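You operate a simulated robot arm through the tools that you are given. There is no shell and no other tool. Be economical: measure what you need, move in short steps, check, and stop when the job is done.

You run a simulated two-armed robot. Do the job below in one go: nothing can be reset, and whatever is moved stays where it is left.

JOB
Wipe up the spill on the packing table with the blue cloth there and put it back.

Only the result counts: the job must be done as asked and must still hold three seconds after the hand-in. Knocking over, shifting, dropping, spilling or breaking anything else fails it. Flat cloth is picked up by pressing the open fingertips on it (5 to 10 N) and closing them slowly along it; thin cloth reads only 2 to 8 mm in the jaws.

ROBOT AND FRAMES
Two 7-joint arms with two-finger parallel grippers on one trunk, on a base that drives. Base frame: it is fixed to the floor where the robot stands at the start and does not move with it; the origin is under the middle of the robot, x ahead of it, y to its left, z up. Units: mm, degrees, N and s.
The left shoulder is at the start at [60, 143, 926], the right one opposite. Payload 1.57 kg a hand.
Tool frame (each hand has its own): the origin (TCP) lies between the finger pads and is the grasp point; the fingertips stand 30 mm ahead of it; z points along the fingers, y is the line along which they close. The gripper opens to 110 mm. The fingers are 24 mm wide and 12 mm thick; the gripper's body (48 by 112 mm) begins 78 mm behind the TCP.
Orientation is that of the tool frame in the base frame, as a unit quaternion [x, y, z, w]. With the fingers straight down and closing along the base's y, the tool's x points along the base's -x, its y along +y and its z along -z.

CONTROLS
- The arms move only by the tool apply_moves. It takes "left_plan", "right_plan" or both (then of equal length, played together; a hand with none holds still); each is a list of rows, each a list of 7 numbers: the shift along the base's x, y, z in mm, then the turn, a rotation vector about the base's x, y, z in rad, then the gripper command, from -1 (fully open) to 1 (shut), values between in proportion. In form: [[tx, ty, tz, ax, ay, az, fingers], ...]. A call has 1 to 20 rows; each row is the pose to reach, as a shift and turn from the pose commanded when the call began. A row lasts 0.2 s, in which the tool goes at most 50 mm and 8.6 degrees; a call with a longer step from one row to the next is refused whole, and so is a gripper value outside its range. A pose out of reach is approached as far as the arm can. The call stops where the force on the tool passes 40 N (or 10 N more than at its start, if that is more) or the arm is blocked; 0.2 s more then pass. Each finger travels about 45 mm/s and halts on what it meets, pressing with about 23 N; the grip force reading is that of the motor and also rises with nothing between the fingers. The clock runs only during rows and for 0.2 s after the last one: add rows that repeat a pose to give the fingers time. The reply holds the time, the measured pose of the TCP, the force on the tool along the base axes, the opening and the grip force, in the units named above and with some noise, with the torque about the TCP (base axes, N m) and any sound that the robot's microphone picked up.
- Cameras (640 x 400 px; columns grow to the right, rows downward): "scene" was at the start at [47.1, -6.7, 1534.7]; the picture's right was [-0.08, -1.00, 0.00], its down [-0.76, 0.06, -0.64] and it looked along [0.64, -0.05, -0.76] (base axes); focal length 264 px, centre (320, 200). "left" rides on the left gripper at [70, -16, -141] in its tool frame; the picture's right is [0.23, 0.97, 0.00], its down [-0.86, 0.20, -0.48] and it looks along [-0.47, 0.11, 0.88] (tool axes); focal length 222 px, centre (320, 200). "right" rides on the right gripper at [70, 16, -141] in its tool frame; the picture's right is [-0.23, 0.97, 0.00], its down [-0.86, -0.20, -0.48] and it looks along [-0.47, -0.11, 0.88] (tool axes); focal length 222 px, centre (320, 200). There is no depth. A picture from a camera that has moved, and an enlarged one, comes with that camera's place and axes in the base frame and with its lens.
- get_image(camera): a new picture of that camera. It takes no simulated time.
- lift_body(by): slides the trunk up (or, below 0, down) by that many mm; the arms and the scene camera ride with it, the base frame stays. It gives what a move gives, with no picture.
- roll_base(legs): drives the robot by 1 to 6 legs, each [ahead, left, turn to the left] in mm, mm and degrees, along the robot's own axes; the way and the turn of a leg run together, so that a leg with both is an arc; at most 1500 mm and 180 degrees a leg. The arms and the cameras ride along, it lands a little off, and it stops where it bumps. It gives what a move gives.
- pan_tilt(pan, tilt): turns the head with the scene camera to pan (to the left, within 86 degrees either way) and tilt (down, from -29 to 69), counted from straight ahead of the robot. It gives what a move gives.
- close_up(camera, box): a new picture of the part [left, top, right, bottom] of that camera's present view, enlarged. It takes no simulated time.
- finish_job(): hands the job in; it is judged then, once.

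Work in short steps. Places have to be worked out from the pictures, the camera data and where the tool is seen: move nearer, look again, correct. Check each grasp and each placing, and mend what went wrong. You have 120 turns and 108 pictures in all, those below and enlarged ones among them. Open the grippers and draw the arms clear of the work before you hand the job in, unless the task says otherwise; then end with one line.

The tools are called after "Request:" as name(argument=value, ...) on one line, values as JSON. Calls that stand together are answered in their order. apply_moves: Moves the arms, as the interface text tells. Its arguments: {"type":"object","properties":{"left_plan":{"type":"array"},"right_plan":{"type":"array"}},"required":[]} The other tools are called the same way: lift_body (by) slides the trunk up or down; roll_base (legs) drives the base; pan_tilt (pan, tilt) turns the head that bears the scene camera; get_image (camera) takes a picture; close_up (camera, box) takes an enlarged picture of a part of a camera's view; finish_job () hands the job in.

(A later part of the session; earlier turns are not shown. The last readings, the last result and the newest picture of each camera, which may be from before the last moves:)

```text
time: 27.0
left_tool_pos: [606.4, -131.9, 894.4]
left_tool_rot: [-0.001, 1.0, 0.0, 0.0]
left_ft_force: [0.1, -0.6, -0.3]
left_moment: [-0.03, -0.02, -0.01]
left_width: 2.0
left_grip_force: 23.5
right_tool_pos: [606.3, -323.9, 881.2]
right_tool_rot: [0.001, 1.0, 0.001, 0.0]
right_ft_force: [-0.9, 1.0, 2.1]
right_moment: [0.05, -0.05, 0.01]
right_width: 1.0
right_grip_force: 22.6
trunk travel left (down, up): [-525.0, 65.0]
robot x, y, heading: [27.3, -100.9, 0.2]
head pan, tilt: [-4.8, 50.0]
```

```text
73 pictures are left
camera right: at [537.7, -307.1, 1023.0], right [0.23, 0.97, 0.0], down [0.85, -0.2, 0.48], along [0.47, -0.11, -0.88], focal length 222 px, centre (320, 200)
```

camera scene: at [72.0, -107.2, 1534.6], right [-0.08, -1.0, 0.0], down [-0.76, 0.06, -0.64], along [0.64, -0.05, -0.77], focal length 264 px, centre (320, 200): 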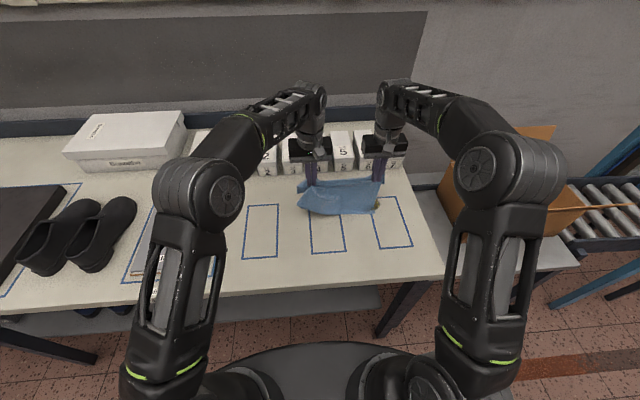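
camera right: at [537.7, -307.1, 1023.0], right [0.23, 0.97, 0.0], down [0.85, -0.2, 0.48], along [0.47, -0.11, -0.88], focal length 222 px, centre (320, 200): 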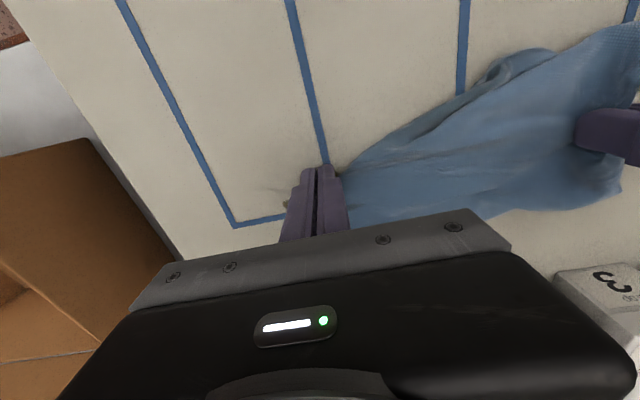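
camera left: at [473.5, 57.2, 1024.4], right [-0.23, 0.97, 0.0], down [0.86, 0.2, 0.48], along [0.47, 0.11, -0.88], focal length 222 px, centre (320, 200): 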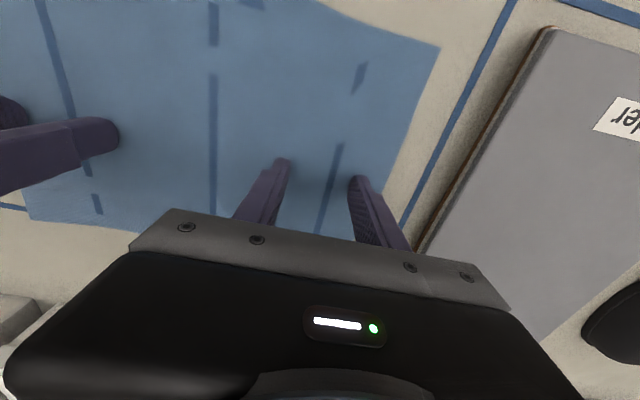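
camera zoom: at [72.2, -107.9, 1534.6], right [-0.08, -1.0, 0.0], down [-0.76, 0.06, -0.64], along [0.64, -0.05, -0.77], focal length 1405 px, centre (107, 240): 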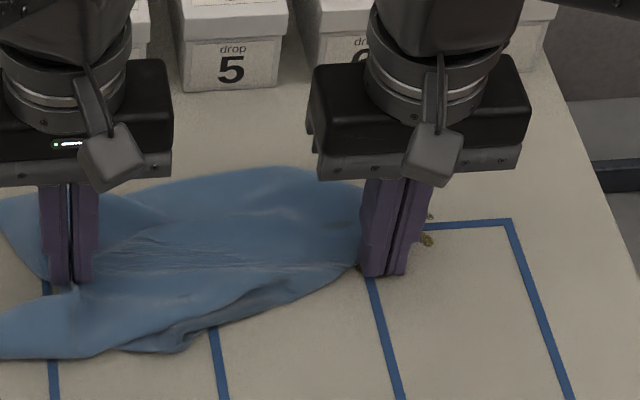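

The pinch is on the main patch. I'll rub in a finer pattern around it with slightly more pressure.

Request:
apply_moves(right_plan=[[0, 0, -1, 0, 0, 0, 1], [0, -15, -1, 0, 0, 0, 1], [0, -30, -1, 0, 0, 0, 1], [0, -15, -1, 0, 0, 0, 1], [0, 0, -1, 0, 0, 0, 1], [0, 15, -1, 0, 0, 0, 1], [0, 25, -1, 0, 0, 0, 1], [8, 25, -1, 0, 0, 0, 1], [8, 10, -1, 0, 0, 0, 1], [8, -10, -1, 0, 0, 0, 1], [8, -30, -1, 0, 0, 0, 1], [16, -40, -1, 0, 0, 0, 1], [16, -25, -1, 0, 0, 0, 1], [16, -5, -1, 0, 0, 0, 1], [16, 15, -1, 0, 0, 0, 1], [16, 35, -1, 0, 0, 0, 1], [24, 50, -1, 0, 0, 0, 1], [24, 30, -1, 0, 0, 0, 1], [24, 10, -1, 0, 0, 0, 1]], left_plan=[[0, 0, 0, 0, 0, 0, 1], [0, -15, 0, 0, 0, 0, 1], [0, -30, 0, 0, 0, 0, 1], [0, -15, 0, 0, 0, 0, 1], [0, 0, 0, 0, 0, 0, 1], [0, 15, 0, 0, 0, 0, 1], [0, 25, 0, 0, 0, 0, 1], [8, 25, 0, 0, 0, 0, 1], [8, 10, 0, 0, 0, 0, 1], [8, -10, 0, 0, 0, 0, 1], [8, -30, 0, 0, 0, 0, 1], [16, -40, 0, 0, 0, 0, 1], [16, -25, 0, 0, 0, 0, 1], [16, -5, 0, 0, 0, 0, 1], [16, 15, 0, 0, 0, 0, 1], [16, 35, 0, 0, 0, 0, 1], [24, 50, 0, 0, 0, 0, 1], [24, 30, 0, 0, 0, 0, 1], [24, 10, 0, 0, 0, 0, 1]])

Request:
close_up(camera="scene", box=[300, 155, 420, 230])

Request:
get_image(camera="right")

```text
time: 31.0
left_tool_pos: [628.4, -116.3, 895.1]
left_tool_rot: [0.0, 1.0, -0.001, 0.001]
left_ft_force: [-0.3, -2.6, 0.1]
left_moment: [-0.06, -0.02, -0.01]
left_width: 2.1
left_grip_force: 23.2
right_tool_pos: [629.2, -310.9, 881.3]
right_tool_rot: [-0.001, 1.0, 0.001, 0.001]
right_ft_force: [0.4, 10.6, 22.5]
right_moment: [0.46, -0.27, 0.11]
right_width: 0.0
right_grip_force: 21.0
trunk travel left (down, up): [-525.0, 65.0]
robot x, y, heading: [26.2, -99.0, -0.1]
head pan, tilt: [-4.8, 50.0]
```

```text
5.33 times, centred on (360, 192) of scene
camera zoom: at [70.3, -106.3, 1534.7], right [-0.08, -1.0, 0.0], down [-0.76, 0.06, -0.64], along [0.64, -0.05, -0.77], focal length 1405 px, centre (107, 240)
```

zoom: 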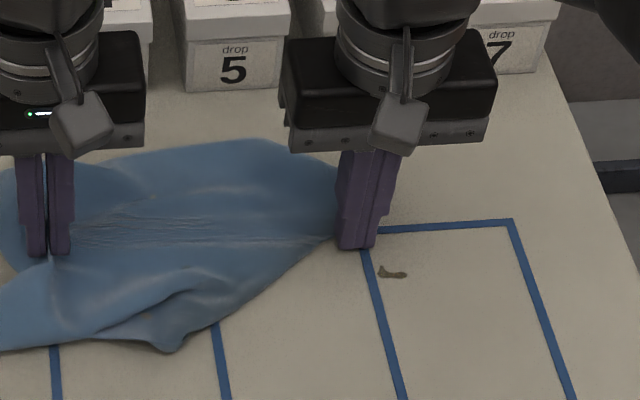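

```text
71 pictures are left
camera right: at [560.5, -294.0, 1022.1], right [0.23, 0.97, 0.0], down [0.85, -0.2, 0.48], along [0.47, -0.11, -0.88], focal length 222 px, centre (320, 200)
```

right: 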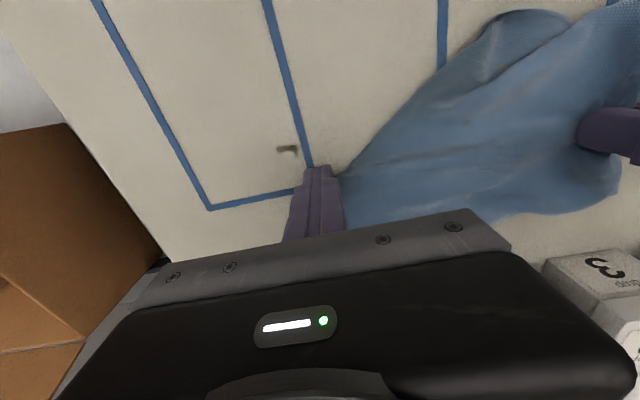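

The right width reads 0.0, so that pinch slipped, but most of the spill is gone. I'll lift the right hand clear and inspect.

Request:
apply_moves(right_plan=[[0, 0, 20, 0, 0, 0, 1], [0, -20, 60, 0, 0, 0, 1], [0, -60, 100, 0, 0, 0, 1], [-40, -90, 120, 0, 0, 0, 1], [-80, -120, 120, 0, 0, 0, 1]])

Request:
close_up(camera="scene", box=[230, 140, 430, 265])

Request:
close_up(camera="scene", box=[320, 165, 420, 227])

Request:
get_image(camera="right")

```text
refused: row 3 steps farther than a row can; nothing moved
```

```text
3.20 times, centred on (330, 202) of scene
camera zoom: at [70.3, -106.3, 1534.7], right [-0.08, -1.0, 0.0], down [-0.76, 0.06, -0.64], along [0.64, -0.05, -0.77], focal length 843 px, centre (288, 192)
```

zoom: 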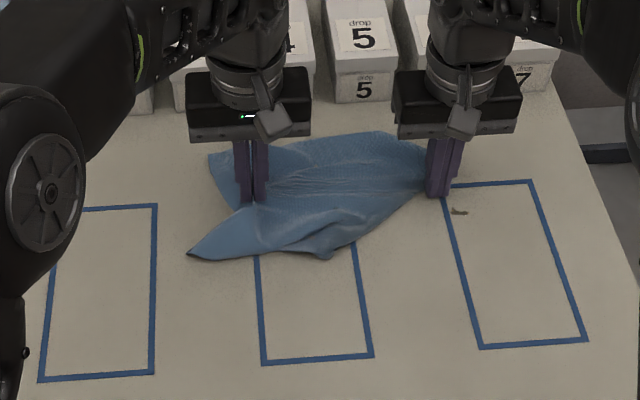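

```text
6.40 times, centred on (370, 196) of scene
camera zoom: at [70.3, -106.3, 1534.7], right [-0.08, -1.0, 0.0], down [-0.76, 0.06, -0.64], along [0.64, -0.05, -0.77], focal length 1686 px, centre (0, 226)
```

zoom: 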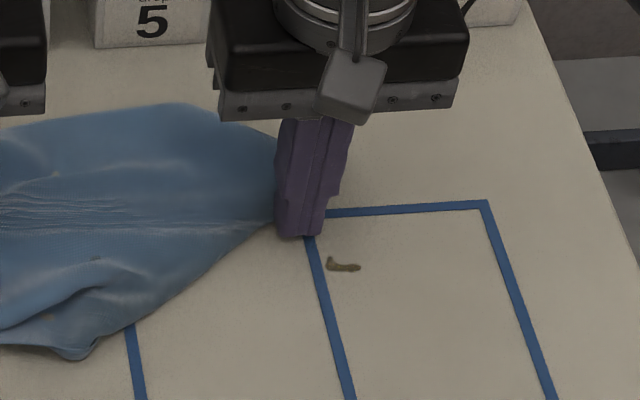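

```text
68 pictures are left
camera right: at [560.5, -294.0, 1022.1], right [0.23, 0.97, 0.0], down [0.85, -0.2, 0.48], along [0.47, -0.11, -0.88], focal length 222 px, centre (320, 200)
```

right: 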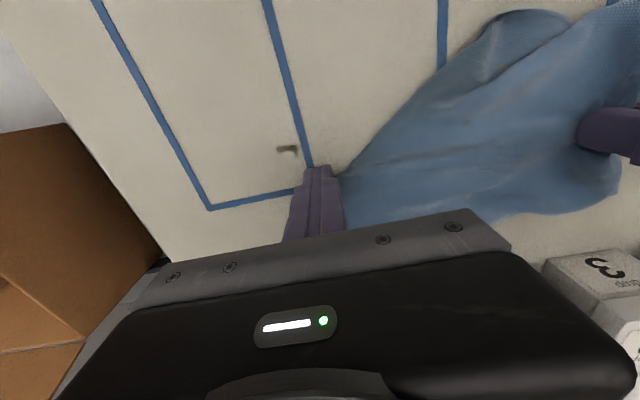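

One of those steps was too long, so I'll repeat the lift with shorter ones and inspect.

Request:
apply_moves(right_plan=[[0, 0, 20, 0, 0, 0, 1], [0, -10, 60, 0, 0, 0, 1], [0, -30, 90, 0, 0, 0, 1], [-25, -60, 110, 0, 0, 0, 1], [-55, -90, 115, 0, 0, 0, 1], [-85, -120, 115, 0, 0, 0, 1]])

Request:
close_up(camera="scene", box=[230, 140, 430, 265])

Request:
close_up(camera="scene", box=[320, 165, 420, 227])

Request:
get_image(camera="right")

```text
time: 32.4
left_tool_pos: [628.7, -119.3, 894.0]
left_tool_rot: [-0.001, 1.0, 0.0, 0.0]
left_ft_force: [0.4, -0.2, 0.4]
left_moment: [0.03, -0.05, 0.01]
left_width: 1.9
left_grip_force: 23.1
right_tool_pos: [543.4, -433.1, 995.1]
right_tool_rot: [0.0, 1.0, 0.0, 0.0]
right_ft_force: [0.0, 0.2, -0.3]
right_moment: [0.03, -0.02, -0.02]
right_width: 0.0
right_grip_force: 21.1
trunk travel left (down, up): [-525.0, 65.0]
robot x, y, heading: [25.9, -103.0, 0.3]
head pan, tilt: [-4.8, 50.0]
```

```text
3.20 times, centred on (330, 202) of scene
camera zoom: at [71.6, -108.4, 1534.6], right [-0.08, -1.0, 0.0], down [-0.76, 0.06, -0.64], along [0.64, -0.05, -0.77], focal length 843 px, centre (288, 192)
```

zoom: 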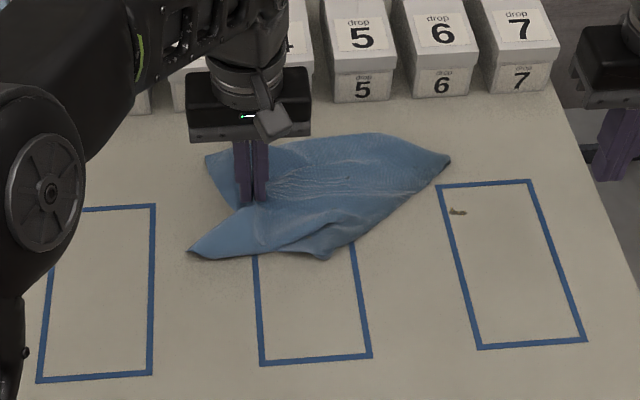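

```text
6.40 times, centred on (370, 196) of scene
camera zoom: at [71.6, -108.4, 1534.6], right [-0.08, -1.0, 0.0], down [-0.76, 0.06, -0.64], along [0.64, -0.05, -0.77], focal length 1686 px, centre (0, 226)
```

zoom: 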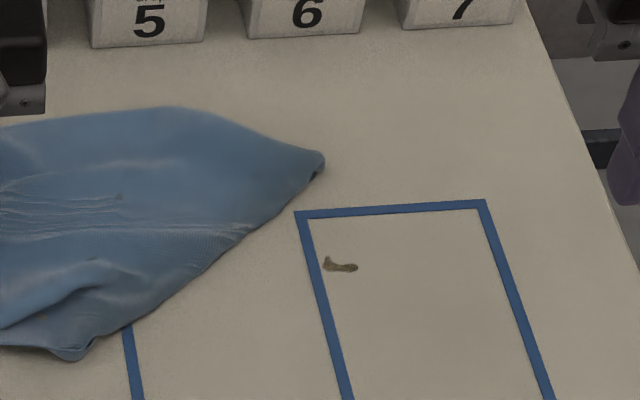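

```text
65 pictures are left
camera right: at [474.6, -416.3, 1135.8], right [0.23, 0.97, 0.0], down [0.86, -0.2, 0.48], along [0.47, -0.11, -0.88], focal length 222 px, centre (320, 200)
```

right: 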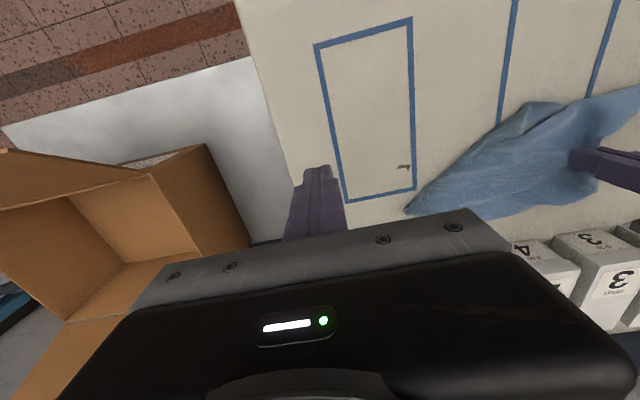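

Only a small mark remains, at about (601,−331). I'll drag the cloth with the left hand so that it covers the mark, then press on top with the right fingertips and rub.

Request:
apply_moves(left_plan=[[0, 0, 15, 0, 0, 0, 1], [-5, -25, 15, 0, 0, 0, 1], [-12, -55, 15, 0, 0, 0, 1], [-18, -85, 10, 0, 0, 0, 1], [-22, -115, 0, 0, 0, 0, 1], [-22, -115, -5, 0, 0, 0, 1]])

Request:
close_up(camera="scene", box=[230, 140, 430, 265])

Request:
get_image(camera="right")

```text
time: 33.8
left_tool_pos: [605.7, -236.4, 889.4]
left_tool_rot: [0.0, 1.0, -0.001, 0.0]
left_ft_force: [-0.6, -1.4, -0.1]
left_moment: [0.02, 0.02, -0.04]
left_width: 2.1
left_grip_force: 22.5
right_tool_pos: [545.1, -432.1, 994.4]
right_tool_rot: [-0.001, 1.0, 0.0, 0.0]
right_ft_force: [0.5, 0.4, 0.1]
right_moment: [0.01, -0.03, -0.02]
right_width: 0.0
right_grip_force: 21.1
trunk travel left (down, up): [-525.0, 65.0]
robot x, y, heading: [21.9, -103.0, -0.1]
head pan, tilt: [-4.8, 50.0]
```

```text
3.20 times, centred on (330, 202) of scene
camera zoom: at [72.3, -107.6, 1534.6], right [-0.08, -1.0, 0.0], down [-0.76, 0.06, -0.64], along [0.64, -0.05, -0.77], focal length 843 px, centre (288, 192)
```

zoom: 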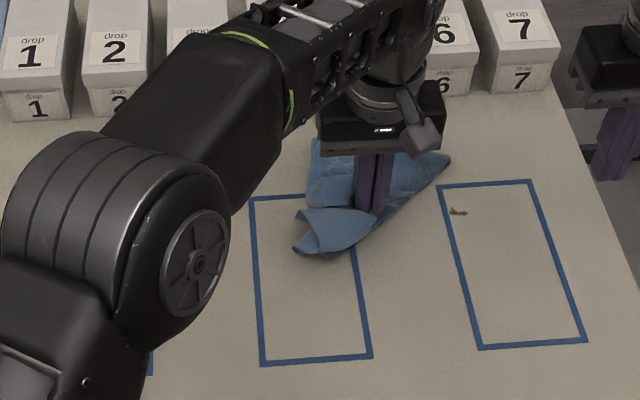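

```text
63 pictures are left
camera right: at [475.5, -415.4, 1135.8], right [0.23, 0.97, 0.0], down [0.86, -0.2, 0.48], along [0.47, -0.11, -0.88], focal length 222 px, centre (320, 200)
```

right: 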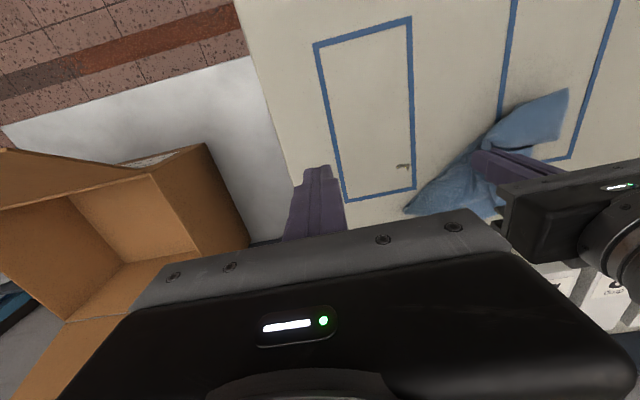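

The cloth folded over itself instead of sliding. The left pinch is firm, so I'll wipe the mark with it directly. First I'll draw the right hand back and up to make room, then lift the left and carry it over the mark.

Request:
apply_moves(left_plan=[[0, 0, 30, 0, 0, 0, 1], [0, 0, 55, 0, 0, 0, 1], [0, 0, 55, 0, 0, 0, 1], [0, -30, 55, 0, 0, 0, 1], [-3, -65, 55, 0, 0, 0, 1], [-5, -95, 45, 0, 0, 0, 1], [-5, -95, 15, 0, 0, 0, 1], [-5, -95, 0, 0, 0, 0, 1], [-5, -95, -5, 0, 0, 0, 1], [-5, -95, -8, 0, 0, 0, 1]], right_plan=[[-20, -10, 20, 0, 0, 0, 1], [-50, -20, 40, 0, 0, 0, 1], [-80, -40, 60, 0, 0, 0, 1], [-110, -60, 60, 0, 0, 0, 1], [-130, -80, 60, 0, 0, 0, 1], [-130, -80, 60, 0, 0, 0, 1], [-130, -80, 60, 0, 0, 0, 1], [-130, -80, 60, 0, 0, 0, 1], [-130, -80, 60, 0, 0, 0, 1], [-130, -80, 60, 0, 0, 0, 1]])

Request:
get_image(camera="scene")

Request:
get_image(camera="left")

```text
time: 36.0
left_tool_pos: [560.1, -328.5, 897.4]
left_tool_rot: [0.0, 1.0, -0.001, 0.001]
left_ft_force: [0.1, -0.3, -0.9]
left_moment: [0.01, -0.04, 0.03]
left_width: 2.0
left_grip_force: 23.5
left hand out of reach, approached as far as the arm can: row 4, 5, 6, 7, 8, 9, 10
right_tool_pos: [413.6, -516.3, 1054.3]
right_tool_rot: [0.0, 1.0, 0.0, 0.0]
right_ft_force: [-0.5, 0.4, -0.2]
right_moment: [0.04, -0.01, 0.02]
right_width: 0.0
right_grip_force: 21.5
trunk travel left (down, up): [-525.0, 65.0]
robot x, y, heading: [25.5, -99.9, 0.0]
head pan, tilt: [-4.8, 50.0]
```

```text
62 pictures are left
camera scene: at [71.9, -108.7, 1534.5], right [-0.08, -1.0, 0.0], down [-0.76, 0.06, -0.64], along [0.64, -0.05, -0.77], focal length 264 px, centre (320, 200)
```

scene: 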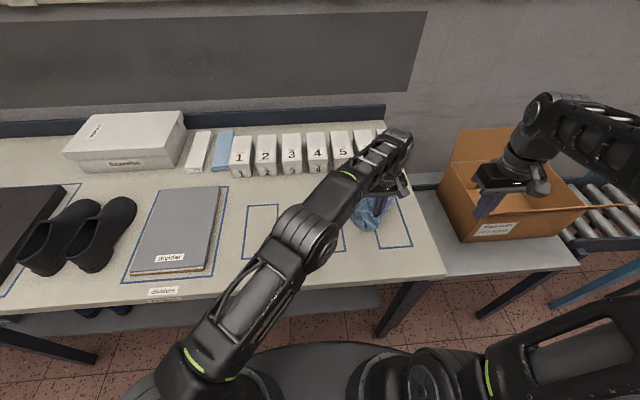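

```text
61 pictures are left
camera left: at [487.8, -345.5, 1038.7], right [-0.23, 0.97, 0.0], down [0.85, 0.2, 0.48], along [0.47, 0.11, -0.88], focal length 222 px, centre (320, 200)
```

left: 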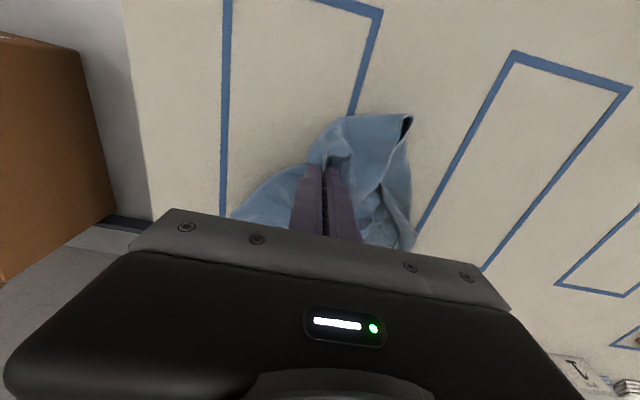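

The left arm runs out of reach there. I'll bring both hands back left and lifted, then roll the base 80 mm to the right so that the left hand sits over the mark.

Request:
apply_moves(left_plan=[[-35, 10, 25, 0, 0, 0, 1], [-35, 40, 45, 0, 0, 0, 1], [-35, 80, 45, 0, 0, 0, 1]], right_plan=[[0, 20, 20, 0, 0, 0, 1], [0, 40, 40, 0, 0, 0, 1], [0, 60, 40, 0, 0, 0, 1]])

Request:
roll_base(legs=[[0, -80, 0]])

Request:
get_image(camera="scene")

Request:
get_image(camera="left")

```text
time: 36.8
left_tool_pos: [524.6, -245.8, 941.4]
left_tool_rot: [0.001, 1.0, 0.0, 0.0]
left_ft_force: [0.2, 0.5, 0.1]
left_moment: [-0.02, 0.01, -0.02]
left_width: 1.9
left_grip_force: 22.8
right_tool_pos: [414.7, -452.5, 1094.2]
right_tool_rot: [0.001, 1.0, -0.001, 0.0]
right_ft_force: [0.2, -0.3, 0.9]
right_moment: [-0.01, -0.01, 0.01]
right_width: 0.0
right_grip_force: 21.1
trunk travel left (down, up): [-525.0, 65.0]
robot x, y, heading: [25.7, -102.1, -0.1]
head pan, tilt: [-4.8, 50.0]
```

```text
time: 37.9
left_tool_pos: [524.8, -327.9, 939.8]
left_tool_rot: [0.001, 1.0, 0.001, 0.0]
left_ft_force: [0.8, 0.3, -0.8]
left_moment: [0.05, -0.02, -0.02]
left_width: 1.9
left_grip_force: 23.1
right_tool_pos: [416.2, -534.4, 1093.3]
right_tool_rot: [-0.001, 1.0, 0.001, 0.0]
right_ft_force: [-0.6, 0.0, -0.6]
right_moment: [0.07, 0.02, 0.04]
right_width: 0.3
right_grip_force: 21.9
trunk travel left (down, up): [-525.0, 65.0]
robot x, y, heading: [25.5, -180.6, -0.1]
head pan, tilt: [-4.8, 50.0]
```

```text
60 pictures are left
camera scene: at [72.4, -189.6, 1534.5], right [-0.08, -1.0, 0.0], down [-0.76, 0.07, -0.64], along [0.64, -0.05, -0.77], focal length 264 px, centre (320, 200)
```

scene: 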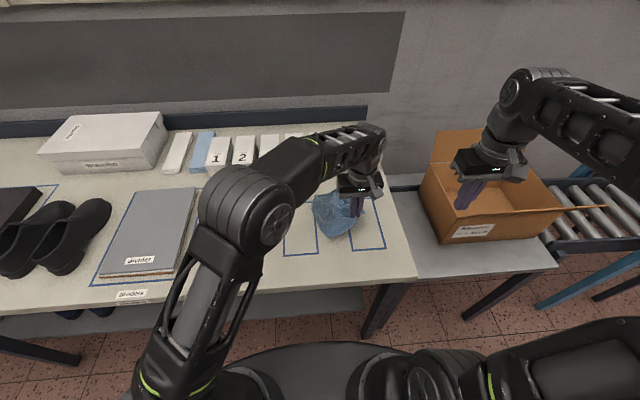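

```text
59 pictures are left
camera left: at [454.1, -344.9, 1081.0], right [-0.23, 0.97, 0.0], down [0.86, 0.2, 0.48], along [0.47, 0.11, -0.88], focal length 222 px, centre (320, 200)
```

left: 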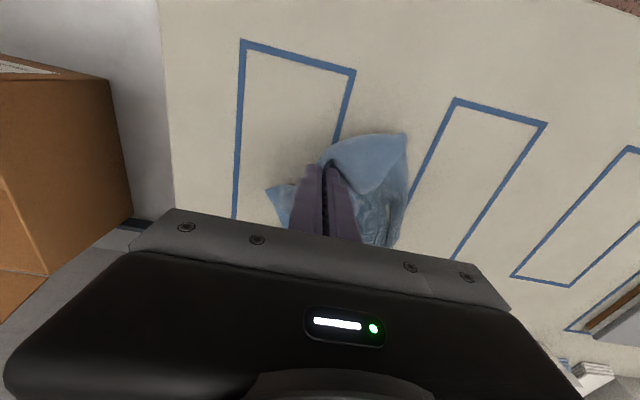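

The left hand is aligned in y. I'll move it forward to x≈601 and lower it onto the mark.

Request:
apply_moves(left_plan=[[35, -2, 0, 0, 0, 0, 1], [76, -3, 0, 0, 0, 0, 1], [76, -3, -30, 0, 0, 0, 1], [76, -3, -50, 0, 0, 0, 1], [76, -3, -56, 0, 0, 0, 1], [76, -3, -59, 0, 0, 0, 1]])

Request:
close_up(camera="scene", box=[290, 150, 410, 260])

```text
time: 39.2
left_tool_pos: [603.7, -329.9, 883.4]
left_tool_rot: [0.001, 1.0, -0.001, 0.002]
left_ft_force: [-0.5, 1.5, 6.1]
left_moment: [0.05, -0.06, 0.0]
left_width: 1.8
left_grip_force: 23.1
right_tool_pos: [415.0, -533.6, 1094.7]
right_tool_rot: [0.0, 1.0, 0.0, -0.001]
right_ft_force: [-0.2, -0.4, 0.1]
right_moment: [0.01, 0.0, 0.02]
right_width: 0.1
right_grip_force: 20.8
trunk travel left (down, up): [-525.0, 65.0]
robot x, y, heading: [29.2, -180.2, -0.0]
head pan, tilt: [-4.8, 50.0]
```

```text
3.64 times, centred on (350, 205) of scene
camera zoom: at [71.5, -187.5, 1534.7], right [-0.08, -1.0, 0.0], down [-0.76, 0.06, -0.64], along [0.64, -0.05, -0.77], focal length 958 px, centre (211, 182)
```

zoom: 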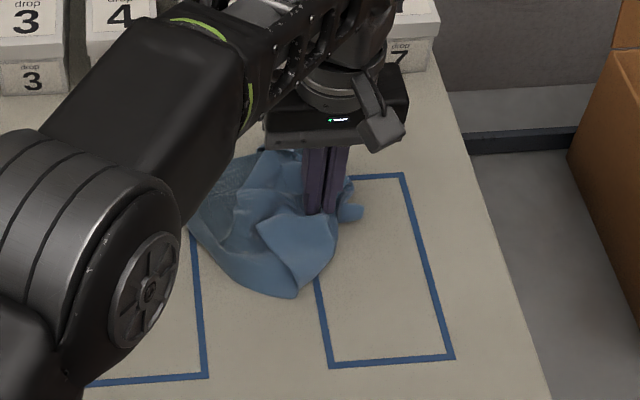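

There is contact at 6 N on the bunched cloth. I'll rub over the mark and its surroundings.

Request:
apply_moves(left_plan=[[0, 0, -1, 0, 0, 0, 1], [0, -18, -1, 0, 0, 0, 1], [0, 0, -1, 0, 0, 0, 1], [0, 18, -1, 0, 0, 0, 1], [-8, 18, -1, 0, 0, 0, 1], [-8, 0, -1, 0, 0, 0, 1], [-8, -18, -1, 0, 0, 0, 1], [-16, -18, -1, 0, 0, 0, 1], [-16, 0, -1, 0, 0, 0, 1], [-16, 18, -1, 0, 0, 0, 1], [0, 18, -1, 0, 0, 0, 1], [8, 18, -1, 0, 0, 0, 1], [8, 0, -1, 0, 0, 0, 1], [8, -18, -1, 0, 0, 0, 1], [-10, -10, -1, 0, 0, 0, 1], [-10, 5, -1, 0, 0, 0, 1], [0, 15, 10, 0, 0, 0, 1], [0, 40, 40, 0, 0, 0, 1], [-10, 80, 55, 0, 0, 0, 1], [-20, 120, 60, 0, 0, 0, 1]])

Request:
close_up(camera="scene", box=[270, 150, 410, 260])

Request:
get_image(camera="left")

```text
time: 43.5
left_tool_pos: [578.7, -208.1, 938.9]
left_tool_rot: [0.0, 1.0, 0.0, -0.001]
left_ft_force: [-0.3, 0.5, 0.0]
left_moment: [0.01, 0.02, 0.0]
left_width: 1.8
left_grip_force: 23.1
right_tool_pos: [416.7, -532.3, 1095.5]
right_tool_rot: [0.002, 1.0, -0.001, 0.0]
right_ft_force: [-0.5, 0.0, -0.7]
right_moment: [0.0, 0.01, 0.02]
right_width: 0.1
right_grip_force: 21.2
trunk travel left (down, up): [-525.0, 65.0]
robot x, y, heading: [24.9, -181.8, 0.0]
head pan, tilt: [-4.8, 50.0]
```

```text
3.64 times, centred on (340, 205) of scene
camera zoom: at [71.8, -186.8, 1534.5], right [-0.08, -1.0, 0.0], down [-0.76, 0.06, -0.64], along [0.64, -0.05, -0.77], focal length 958 px, centre (247, 182)
```

zoom: 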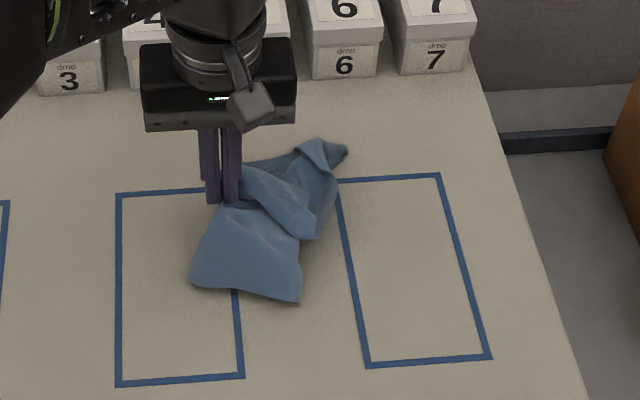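

```text
56 pictures are left
camera left: at [509.0, -224.9, 1079.9], right [-0.23, 0.97, 0.0], down [0.86, 0.2, 0.48], along [0.47, 0.11, -0.88], focal length 222 px, centre (320, 200)
```

left: 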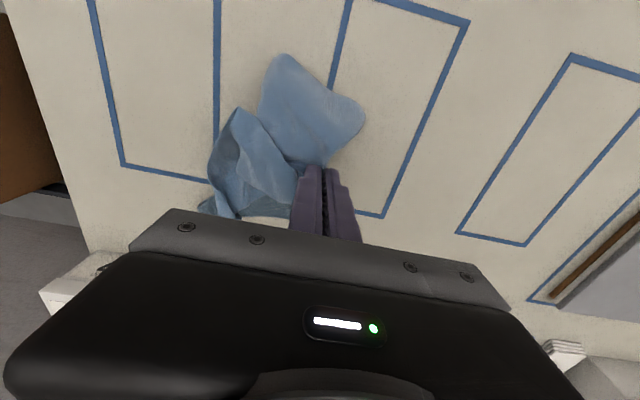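

The mark is gone from the visible area. I'll carry the cloth further left and check the part it was covering.

Request:
apply_moves(left_plan=[[0, 0, 40, 0, 0, 0, 1], [-5, 40, 60, 0, 0, 0, 1], [-10, 80, 60, 0, 0, 0, 1], [-20, 125, 60, 0, 0, 0, 1], [-30, 170, 60, 0, 0, 0, 1]])

Request:
close_up(camera="scene", box=[270, 160, 410, 250])

Request:
get_image(camera="scene")

Request:
get_image(camera="left")

```text
time: 44.6
left_tool_pos: [548.7, -38.5, 1000.9]
left_tool_rot: [0.001, 1.0, 0.0, 0.0]
left_ft_force: [1.0, 0.8, -0.9]
left_moment: [0.01, 0.03, -0.03]
left_width: 2.2
left_grip_force: 23.5
right_tool_pos: [416.2, -533.0, 1094.8]
right_tool_rot: [0.001, 1.0, 0.0, 0.0]
right_ft_force: [-0.8, -0.6, -0.8]
right_moment: [-0.01, 0.0, 0.0]
right_width: 0.1
right_grip_force: 21.0
trunk travel left (down, up): [-525.0, 65.0]
robot x, y, heading: [23.9, -177.6, 0.2]
head pan, tilt: [-4.8, 50.0]
```

```text
4.44 times, centred on (340, 205) of scene
camera zoom: at [72.0, -187.0, 1534.5], right [-0.08, -1.0, 0.0], down [-0.76, 0.06, -0.64], along [0.64, -0.05, -0.77], focal length 1171 px, centre (231, 178)
```

zoom: 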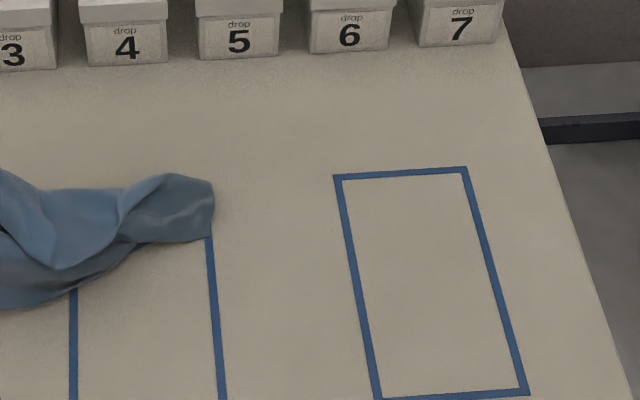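

```text
54 pictures are left
camera scene: at [72.0, -187.0, 1534.5], right [-0.08, -1.0, 0.0], down [-0.76, 0.06, -0.64], along [0.64, -0.05, -0.77], focal length 264 px, centre (320, 200)
```

scene: 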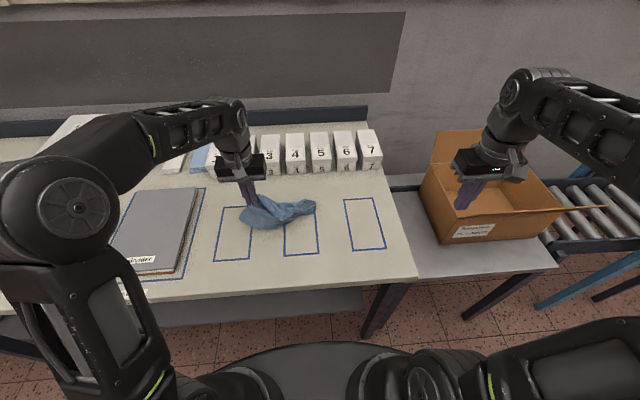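

```text
53 pictures are left
camera left: at [477.8, -56.1, 1140.7], right [-0.23, 0.97, 0.0], down [0.86, 0.2, 0.48], along [0.47, 0.11, -0.88], focal length 222 px, centre (320, 200)
```

left: 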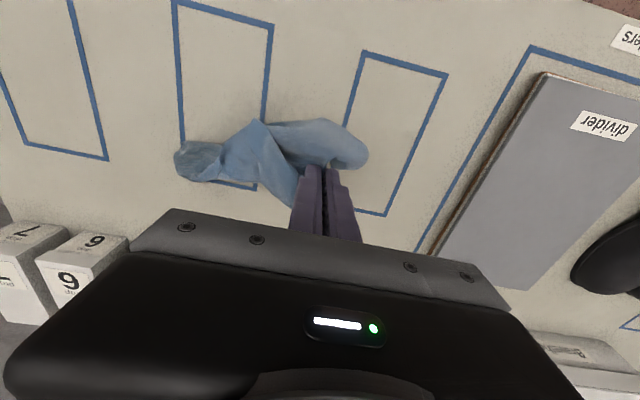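

The table is clean where the spill was. To lay the cloth back flat, I'll roll the base back left, then raise the left hand so the cloth hangs free and lay it down from its right end to its left.

Request:
roll_base(legs=[[0, 90, 0]])

Request:
apply_moves(left_plan=[[0, -30, 30, 0, 0, 0, 1], [0, -60, 65, 0, 0, 0, 1], [0, -90, 100, 0, 0, 0, 1], [0, -120, 135, 0, 0, 0, 1], [0, -150, 165, 0, 0, 0, 1], [0, -180, 180, 0, 0, 0, 1], [0, -200, 185, 0, 0, 0, 1], [0, -200, 185, 0, 0, 0, 1], [0, -200, 185, 0, 0, 0, 1]])

Request:
get_image(camera="scene")

Request:
get_image(camera="right")

```text
time: 45.8
left_tool_pos: [548.5, 50.4, 999.7]
left_tool_rot: [0.0, 1.0, -0.001, 0.0]
left_ft_force: [0.0, -0.2, 0.0]
left_moment: [-0.06, -0.01, 0.01]
left_width: 2.1
left_grip_force: 23.1
right_tool_pos: [416.9, -443.9, 1095.1]
right_tool_rot: [0.0, 1.0, -0.001, 0.0]
right_ft_force: [0.5, 0.3, 0.4]
right_moment: [-0.06, 0.0, 0.0]
right_width: 0.0
right_grip_force: 21.5
trunk travel left (down, up): [-525.0, 65.0]
robot x, y, heading: [24.4, -91.4, 0.1]
head pan, tilt: [-4.8, 50.0]
```

```text
time: 47.8
left_tool_pos: [494.4, -81.7, 1143.2]
left_tool_rot: [-0.002, 0.999, -0.001, 0.05]
left_ft_force: [-1.0, 0.9, 0.3]
left_moment: [0.0, -0.1, -0.02]
left_width: 2.0
left_grip_force: 22.4
left hand out of reach, approached as far as the arm can: row 3, 4, 5, 6, 7, 8, 9
right_tool_pos: [411.6, -447.2, 1095.1]
right_tool_rot: [0.0, 1.0, 0.001, 0.002]
right_ft_force: [-0.7, -1.0, 0.2]
right_moment: [0.08, -0.08, 0.01]
right_width: 0.0
right_grip_force: 20.8
trunk travel left (down, up): [-525.0, 65.0]
robot x, y, heading: [26.7, -90.5, 0.0]
head pan, tilt: [-4.8, 50.0]
```

```text
52 pictures are left
camera scene: at [66.9, -100.9, 1534.7], right [-0.08, -1.0, 0.0], down [-0.76, 0.07, -0.65], along [0.64, -0.05, -0.76], focal length 264 px, centre (320, 200)
```

scene: 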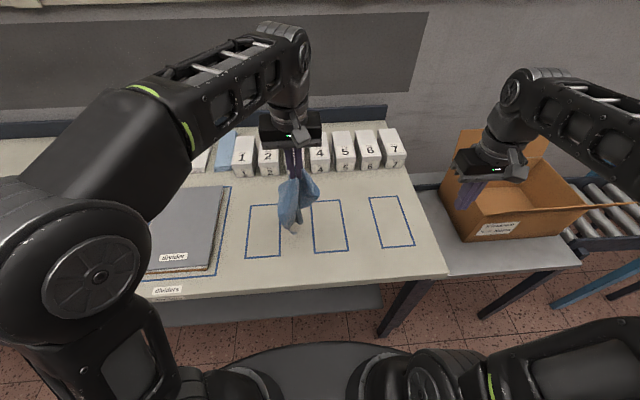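

```text
51 pictures are left
camera right: at [343.0, -429.8, 1236.3], right [0.23, 0.97, 0.0], down [0.85, -0.2, 0.48], along [0.47, -0.11, -0.88], focal length 222 px, centre (320, 200)
```

right: 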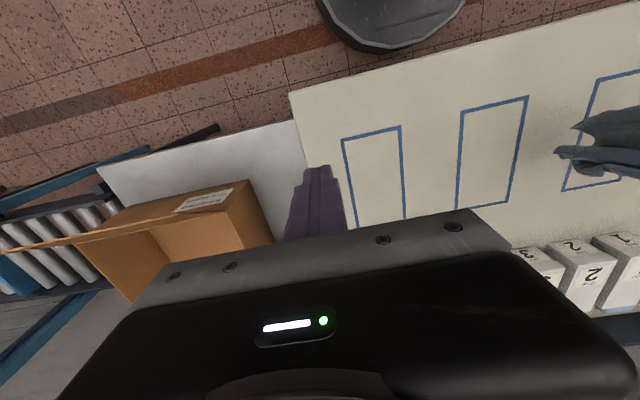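

The cloth now hangs as a strip from the left pinch. I'll straighten the tool and lay the cloth down from its right end, sweeping left to about (543,85).

Request:
apply_moves(left_plan=[[20, -20, -30, 0, 0.05, 0, 1], [40, -38, -60, 0, 0.1, 0, 1], [49, -38, -90, 0, 0.1, 0, 1], [49, -38, -110, 0, 0.1, 0, 1], [49, -10, -130, 0, 0.1, 0, 1], [49, 20, -155, 0, 0.1, 0, 1], [49, 50, -180, 0, 0.1, 0, 1], [49, 80, -200, 0, 0.1, 0, 1], [49, 110, -220, 0, 0.1, 0, 1], [49, 140, -240, 0, 0.1, 0, 1], [49, 167, -252, 0, 0.1, 0, 1], [49, 172, -255, 0, 0.1, 0, 1]])

Request:
get_image(camera="left")

Request:
close_up(camera="scene", box=[180, 140, 440, 300])

```text
time: 50.4
left_tool_pos: [549.8, 91.3, 884.1]
left_tool_rot: [-0.001, 1.0, -0.002, -0.002]
left_ft_force: [0.5, -1.1, 2.0]
left_moment: [-0.01, 0.01, -0.02]
left_width: 1.9
left_grip_force: 22.6
left hand out of reach, approached as far as the arm can: row 2
right_tool_pos: [416.4, -444.4, 1093.6]
right_tool_rot: [0.0, 1.0, 0.0, 0.0]
right_ft_force: [-0.5, 0.2, -0.9]
right_moment: [0.01, -0.02, -0.03]
right_width: 0.0
right_grip_force: 21.6
trunk travel left (down, up): [-525.0, 65.0]
robot x, y, heading: [28.9, -94.4, -0.1]
head pan, tilt: [-4.8, 50.0]
```

```text
50 pictures are left
camera left: at [478.9, 74.2, 1025.9], right [-0.23, 0.97, 0.0], down [0.86, 0.2, 0.47], along [0.46, 0.11, -0.88], focal length 222 px, centre (320, 200)
```

left: 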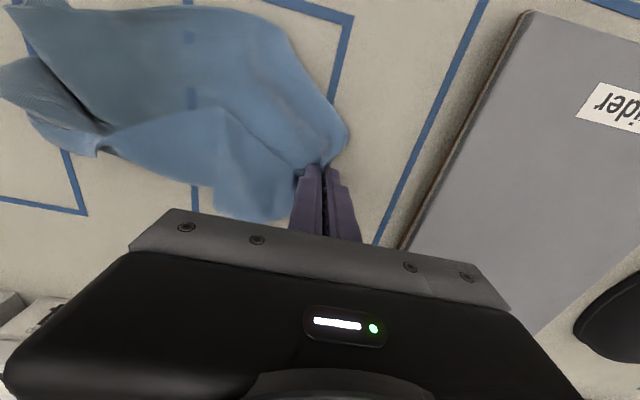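

```text
2.46 times, centred on (310, 220) of scene
camera zoom: at [72.3, -98.7, 1534.6], right [-0.08, -1.0, 0.0], down [-0.76, 0.06, -0.64], along [0.64, -0.05, -0.77], focal length 649 px, centre (345, 151)
```

zoom: 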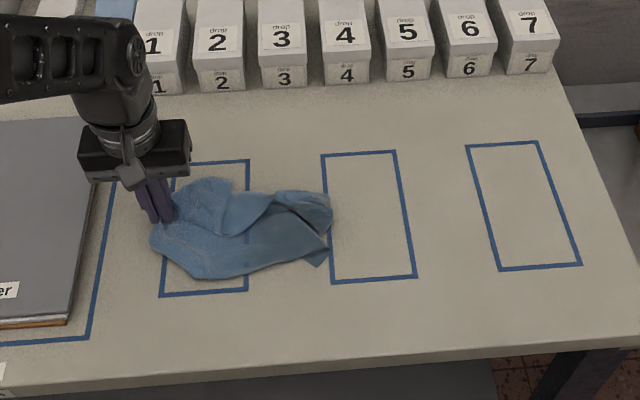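

The cloth lies well in its old area, spanning about y 95 to −119. With the left still holding its end, I'll use the right hand to take the folded right end and pull it out flatter.

Request:
apply_moves(right_plan=[[12, 33, -5, 0, 0, 0, 0.8], [24, 66, -20, 0, 0, 0, 0.6], [36, 99, -40, 0, 0, 0, 0.4], [48, 132, -60, 0, 0, 0, 0.27], [60, 165, -80, 0, 0, 0, 0.27], [72, 198, -100, 0, 0, 0, 0.27], [84, 231, -120, 0, 0, 0, 0.27], [96, 264, -140, 0, 0, 0, 0.27], [108, 297, -160, 0, 0, 0, 0.27], [120, 330, -180, 0, 0, 0, 0.27], [124, 349, -198, 0, 0, 0, 0.27]])

Request:
get_image(camera="right")

Request:
close_up(camera="scene", box=[180, 140, 440, 300])

```text
time: 52.8
left_tool_pos: [548.5, 90.2, 885.0]
left_tool_rot: [-0.001, 1.0, -0.003, -0.002]
left_ft_force: [-0.5, 0.2, 2.4]
left_moment: [-0.01, 0.04, -0.03]
left_width: 2.0
left_grip_force: 23.0
right_tool_pos: [541.4, -94.9, 894.8]
right_tool_rot: [0.001, 1.0, 0.001, 0.0]
right_ft_force: [0.7, -0.7, -0.5]
right_moment: [-0.01, -0.04, -0.01]
right_width: 40.3
right_grip_force: 0.0
trunk travel left (down, up): [-525.0, 65.0]
robot x, y, heading: [22.8, -94.8, -0.0]
head pan, tilt: [-4.8, 50.0]
```

```text
48 pictures are left
camera right: at [472.1, -78.2, 1036.1], right [0.23, 0.97, 0.0], down [0.85, -0.2, 0.48], along [0.47, -0.11, -0.88], focal length 222 px, centre (320, 200)
```

right: 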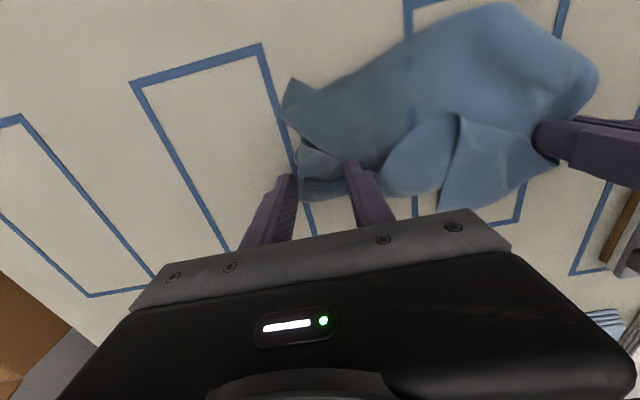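

```text
2.46 times, centred on (310, 220) of scene
camera zoom: at [72.5, -98.0, 1534.6], right [-0.08, -1.0, 0.0], down [-0.76, 0.06, -0.64], along [0.64, -0.05, -0.77], focal length 649 px, centre (345, 151)
```

zoom: 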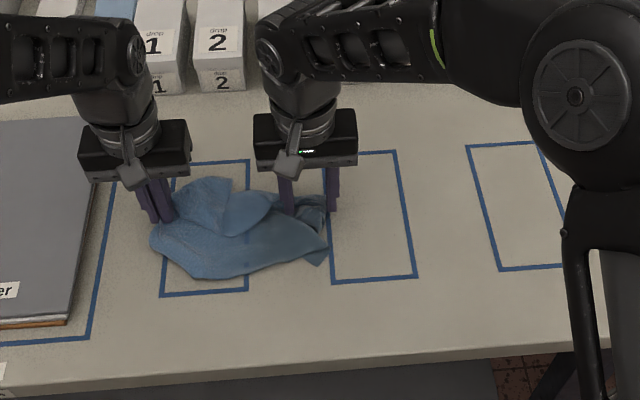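

The right finger is just beyond the cloth's end and the left is on it. I'll nudge toward the cloth, lower to light contact and close.

Request:
apply_moves(right_plan=[[-15, 6, 0, 0, 0, 0, 0.27], [-15, 6, -7, 0, 0, 0, 0.27], [-15, 6, -11, 0, 0, 0, 0.27], [-15, 6, -13, 0, 0, 0, 0.27], [-15, 6, -13, 0, 0, 0, 0.4], [-15, 6, -13, 0, 0, 0, 0.5], [-15, 6, -13, 0, 0, 0, 0.6], [-15, 6, -13, 0, 0, 0, 0.7], [-15, 6, -13, 0, 0, 0, 0.8], [-15, 6, -13, 0, 0, 0, 0.9], [-15, 6, -13, 0, 0, 0, 1], [-15, 6, -13, 0, 0, 0, 1]])

Request:
get_image(camera="right")

```text
time: 55.4
left_tool_pos: [548.5, 89.5, 883.6]
left_tool_rot: [0.0, 1.0, -0.003, -0.002]
left_ft_force: [0.4, -1.6, 1.5]
left_moment: [-0.1, 0.01, 0.01]
left_width: 2.1
left_grip_force: 22.8
right_tool_pos: [525.8, -90.0, 885.3]
right_tool_rot: [-0.001, 1.0, 0.0, 0.0]
right_ft_force: [0.3, 3.0, 2.3]
right_moment: [0.07, 0.01, 0.02]
right_width: 3.5
right_grip_force: 22.8
trunk travel left (down, up): [-525.0, 65.0]
robot x, y, heading: [28.8, -92.4, 0.2]
head pan, tilt: [-4.8, 50.0]
```

```text
46 pictures are left
camera right: at [456.6, -72.9, 1024.9], right [0.23, 0.97, 0.0], down [0.85, -0.2, 0.48], along [0.47, -0.11, -0.88], focal length 222 px, centre (320, 200)
```

right: 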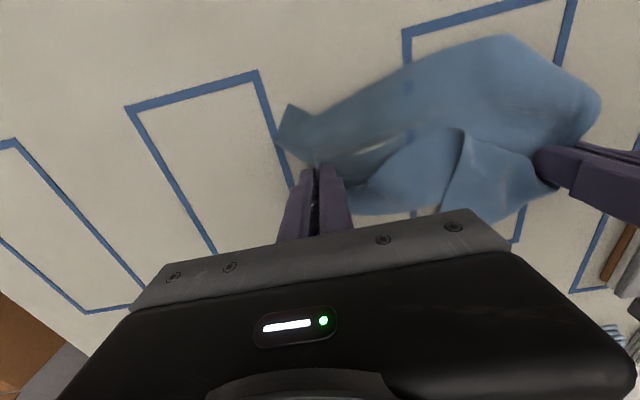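

The right hand holds 3.5 mm of cloth. I'll lift slightly and pull gently to the right, watching the force.

Request:
apply_moves(right_plan=[[0, 0, 15, 0, 0, 0, 1], [2, -15, 20, 0, 0, 0, 1], [5, -30, 20, 0, 0, 0, 1], [8, -40, 20, 0, 0, 0, 1], [10, -45, 20, 0, 0, 0, 1]])

Request:
close_up(camera="scene", box=[180, 140, 440, 300])

Request:
get_image(camera="right")

```text
time: 56.5
left_tool_pos: [548.8, 88.0, 885.8]
left_tool_rot: [0.001, 1.0, -0.005, -0.002]
left_ft_force: [-2.3, -25.6, 3.3]
left_moment: [-0.82, 0.04, -0.22]
left_width: 2.2
left_grip_force: 22.8
right_tool_pos: [535.3, -132.6, 903.2]
right_tool_rot: [-0.001, 1.0, 0.002, -0.001]
right_ft_force: [1.1, 25.9, -3.1]
right_moment: [0.8, -0.05, 0.05]
right_width: 6.4
right_grip_force: 22.9
trunk travel left (down, up): [-525.0, 65.0]
robot x, y, heading: [24.8, -92.9, 0.1]
head pan, tilt: [-4.8, 50.0]
```

```text
2.46 times, centred on (310, 220) of scene
camera zoom: at [72.4, -98.3, 1534.5], right [-0.08, -1.0, 0.0], down [-0.76, 0.06, -0.64], along [0.64, -0.05, -0.77], focal length 649 px, centre (345, 151)
```

zoom: 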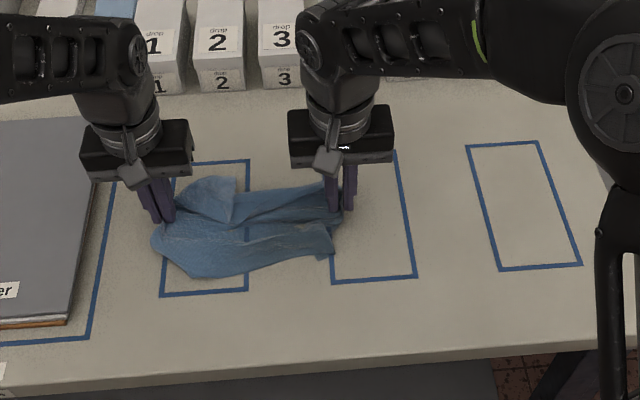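

```text
44 pictures are left
camera right: at [466.2, -115.9, 1045.3], right [0.23, 0.97, 0.0], down [0.86, -0.2, 0.48], along [0.47, -0.1, -0.88], focal length 222 px, centre (320, 200)
```

right: 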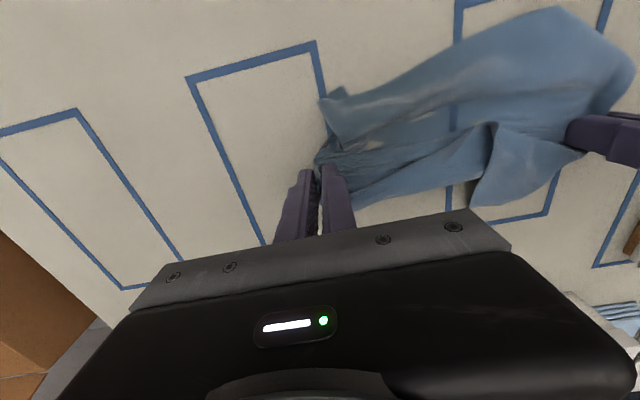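

The cloth is taut at about 26 N and centred in its old area. I'll ease the tension, lower the right end and open both hands.

Request:
apply_moves(right_plan=[[0, 4, -6, 0, 0, 0, 1], [0, 6, -12, 0, 0, 0, 1], [0, 6, -17, 0, 0, 0, 1], [0, 6, -17, 0, 0, 0, 0.8], [0, 6, -17, 0, 0, 0, 0.6], [0, 6, -17, 0, 0, 0, 0.4], [0, 6, -10, 0, 0, 0, 0.3], [0, 6, 15, 0, 0, 0, 0.2], [0, 6, 50, 0, 0, 0, 0.2], [0, 6, 90, 0, 0, 0, 0]], left_plan=[[0, 0, 0, 0, 0, 0, 1], [0, 0, 0, 0, 0, 0, 1], [0, 0, 0, 0, 0, 0, 1], [0, 0, 0, 0, 0, 0, 0.8], [0, 0, 0, 0, 0, 0, 0.65], [0, 0, 0, 0, 0, 0, 0.5], [0, 0, 7, 0, 0, 0, 0.4], [0, 0, 32, 0, 0, 0, 0.4], [0, 0, 70, 0, 0, 0, 0.2], [0, 0, 110, 0, 0, 0, 0]])

Request:
close_up(camera="scene", box=[180, 140, 440, 300])

Request:
get_image(camera="left")

Request:
get_image(camera="right")

```text
time: 58.8
left_tool_pos: [549.4, 89.5, 995.8]
left_tool_rot: [-0.002, 1.0, -0.003, -0.001]
left_ft_force: [-0.6, 0.6, 0.5]
left_moment: [0.0, 0.0, -0.03]
left_width: 54.9
left_grip_force: 0.0
right_tool_pos: [533.9, -128.2, 994.4]
right_tool_rot: [0.001, 1.0, -0.001, 0.0]
right_ft_force: [0.3, -0.1, 0.1]
right_moment: [-0.02, 0.01, 0.0]
right_width: 54.8
right_grip_force: 0.1
trunk travel left (down, up): [-525.0, 65.0]
robot x, y, heading: [23.8, -91.5, 0.1]
head pan, tilt: [-4.8, 50.0]
```

```text
2.46 times, centred on (310, 220) of scene
camera zoom: at [71.5, -98.3, 1534.5], right [-0.08, -1.0, 0.0], down [-0.76, 0.06, -0.64], along [0.64, -0.05, -0.77], focal length 649 px, centre (345, 151)
```

zoom: 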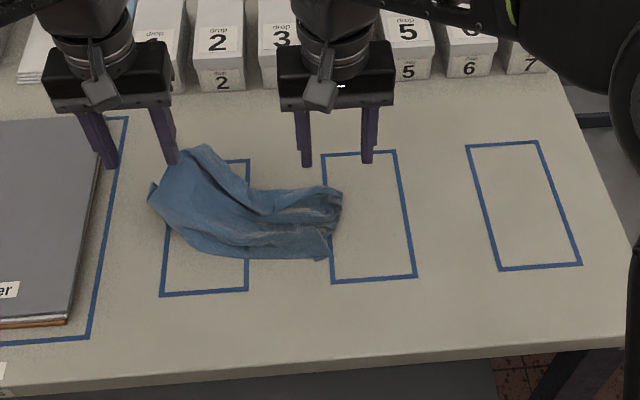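

```text
42 pictures are left
camera left: at [479.3, 72.8, 1136.4], right [-0.23, 0.97, 0.0], down [0.86, 0.2, 0.47], along [0.46, 0.1, -0.88], focal length 222 px, centre (320, 200)
```

left: 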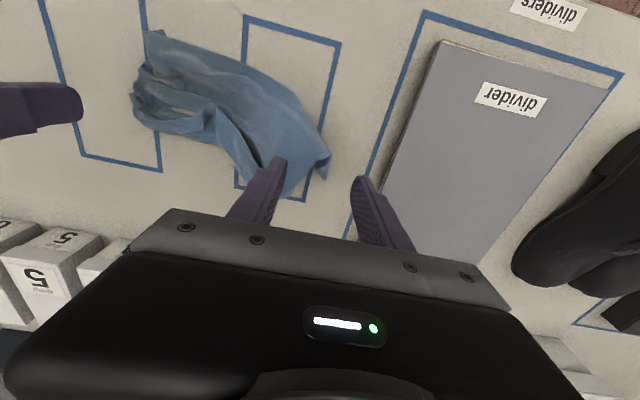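

```text
41 pictures are left
camera right: at [464.9, -111.4, 1135.9], right [0.23, 0.97, 0.0], down [0.86, -0.2, 0.48], along [0.47, -0.11, -0.88], focal length 222 px, centre (320, 200)
```

right: 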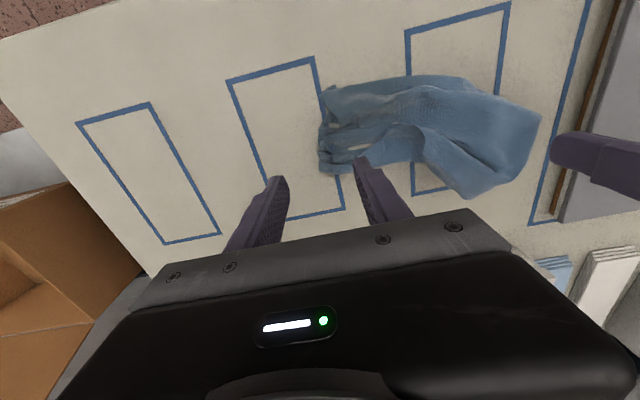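

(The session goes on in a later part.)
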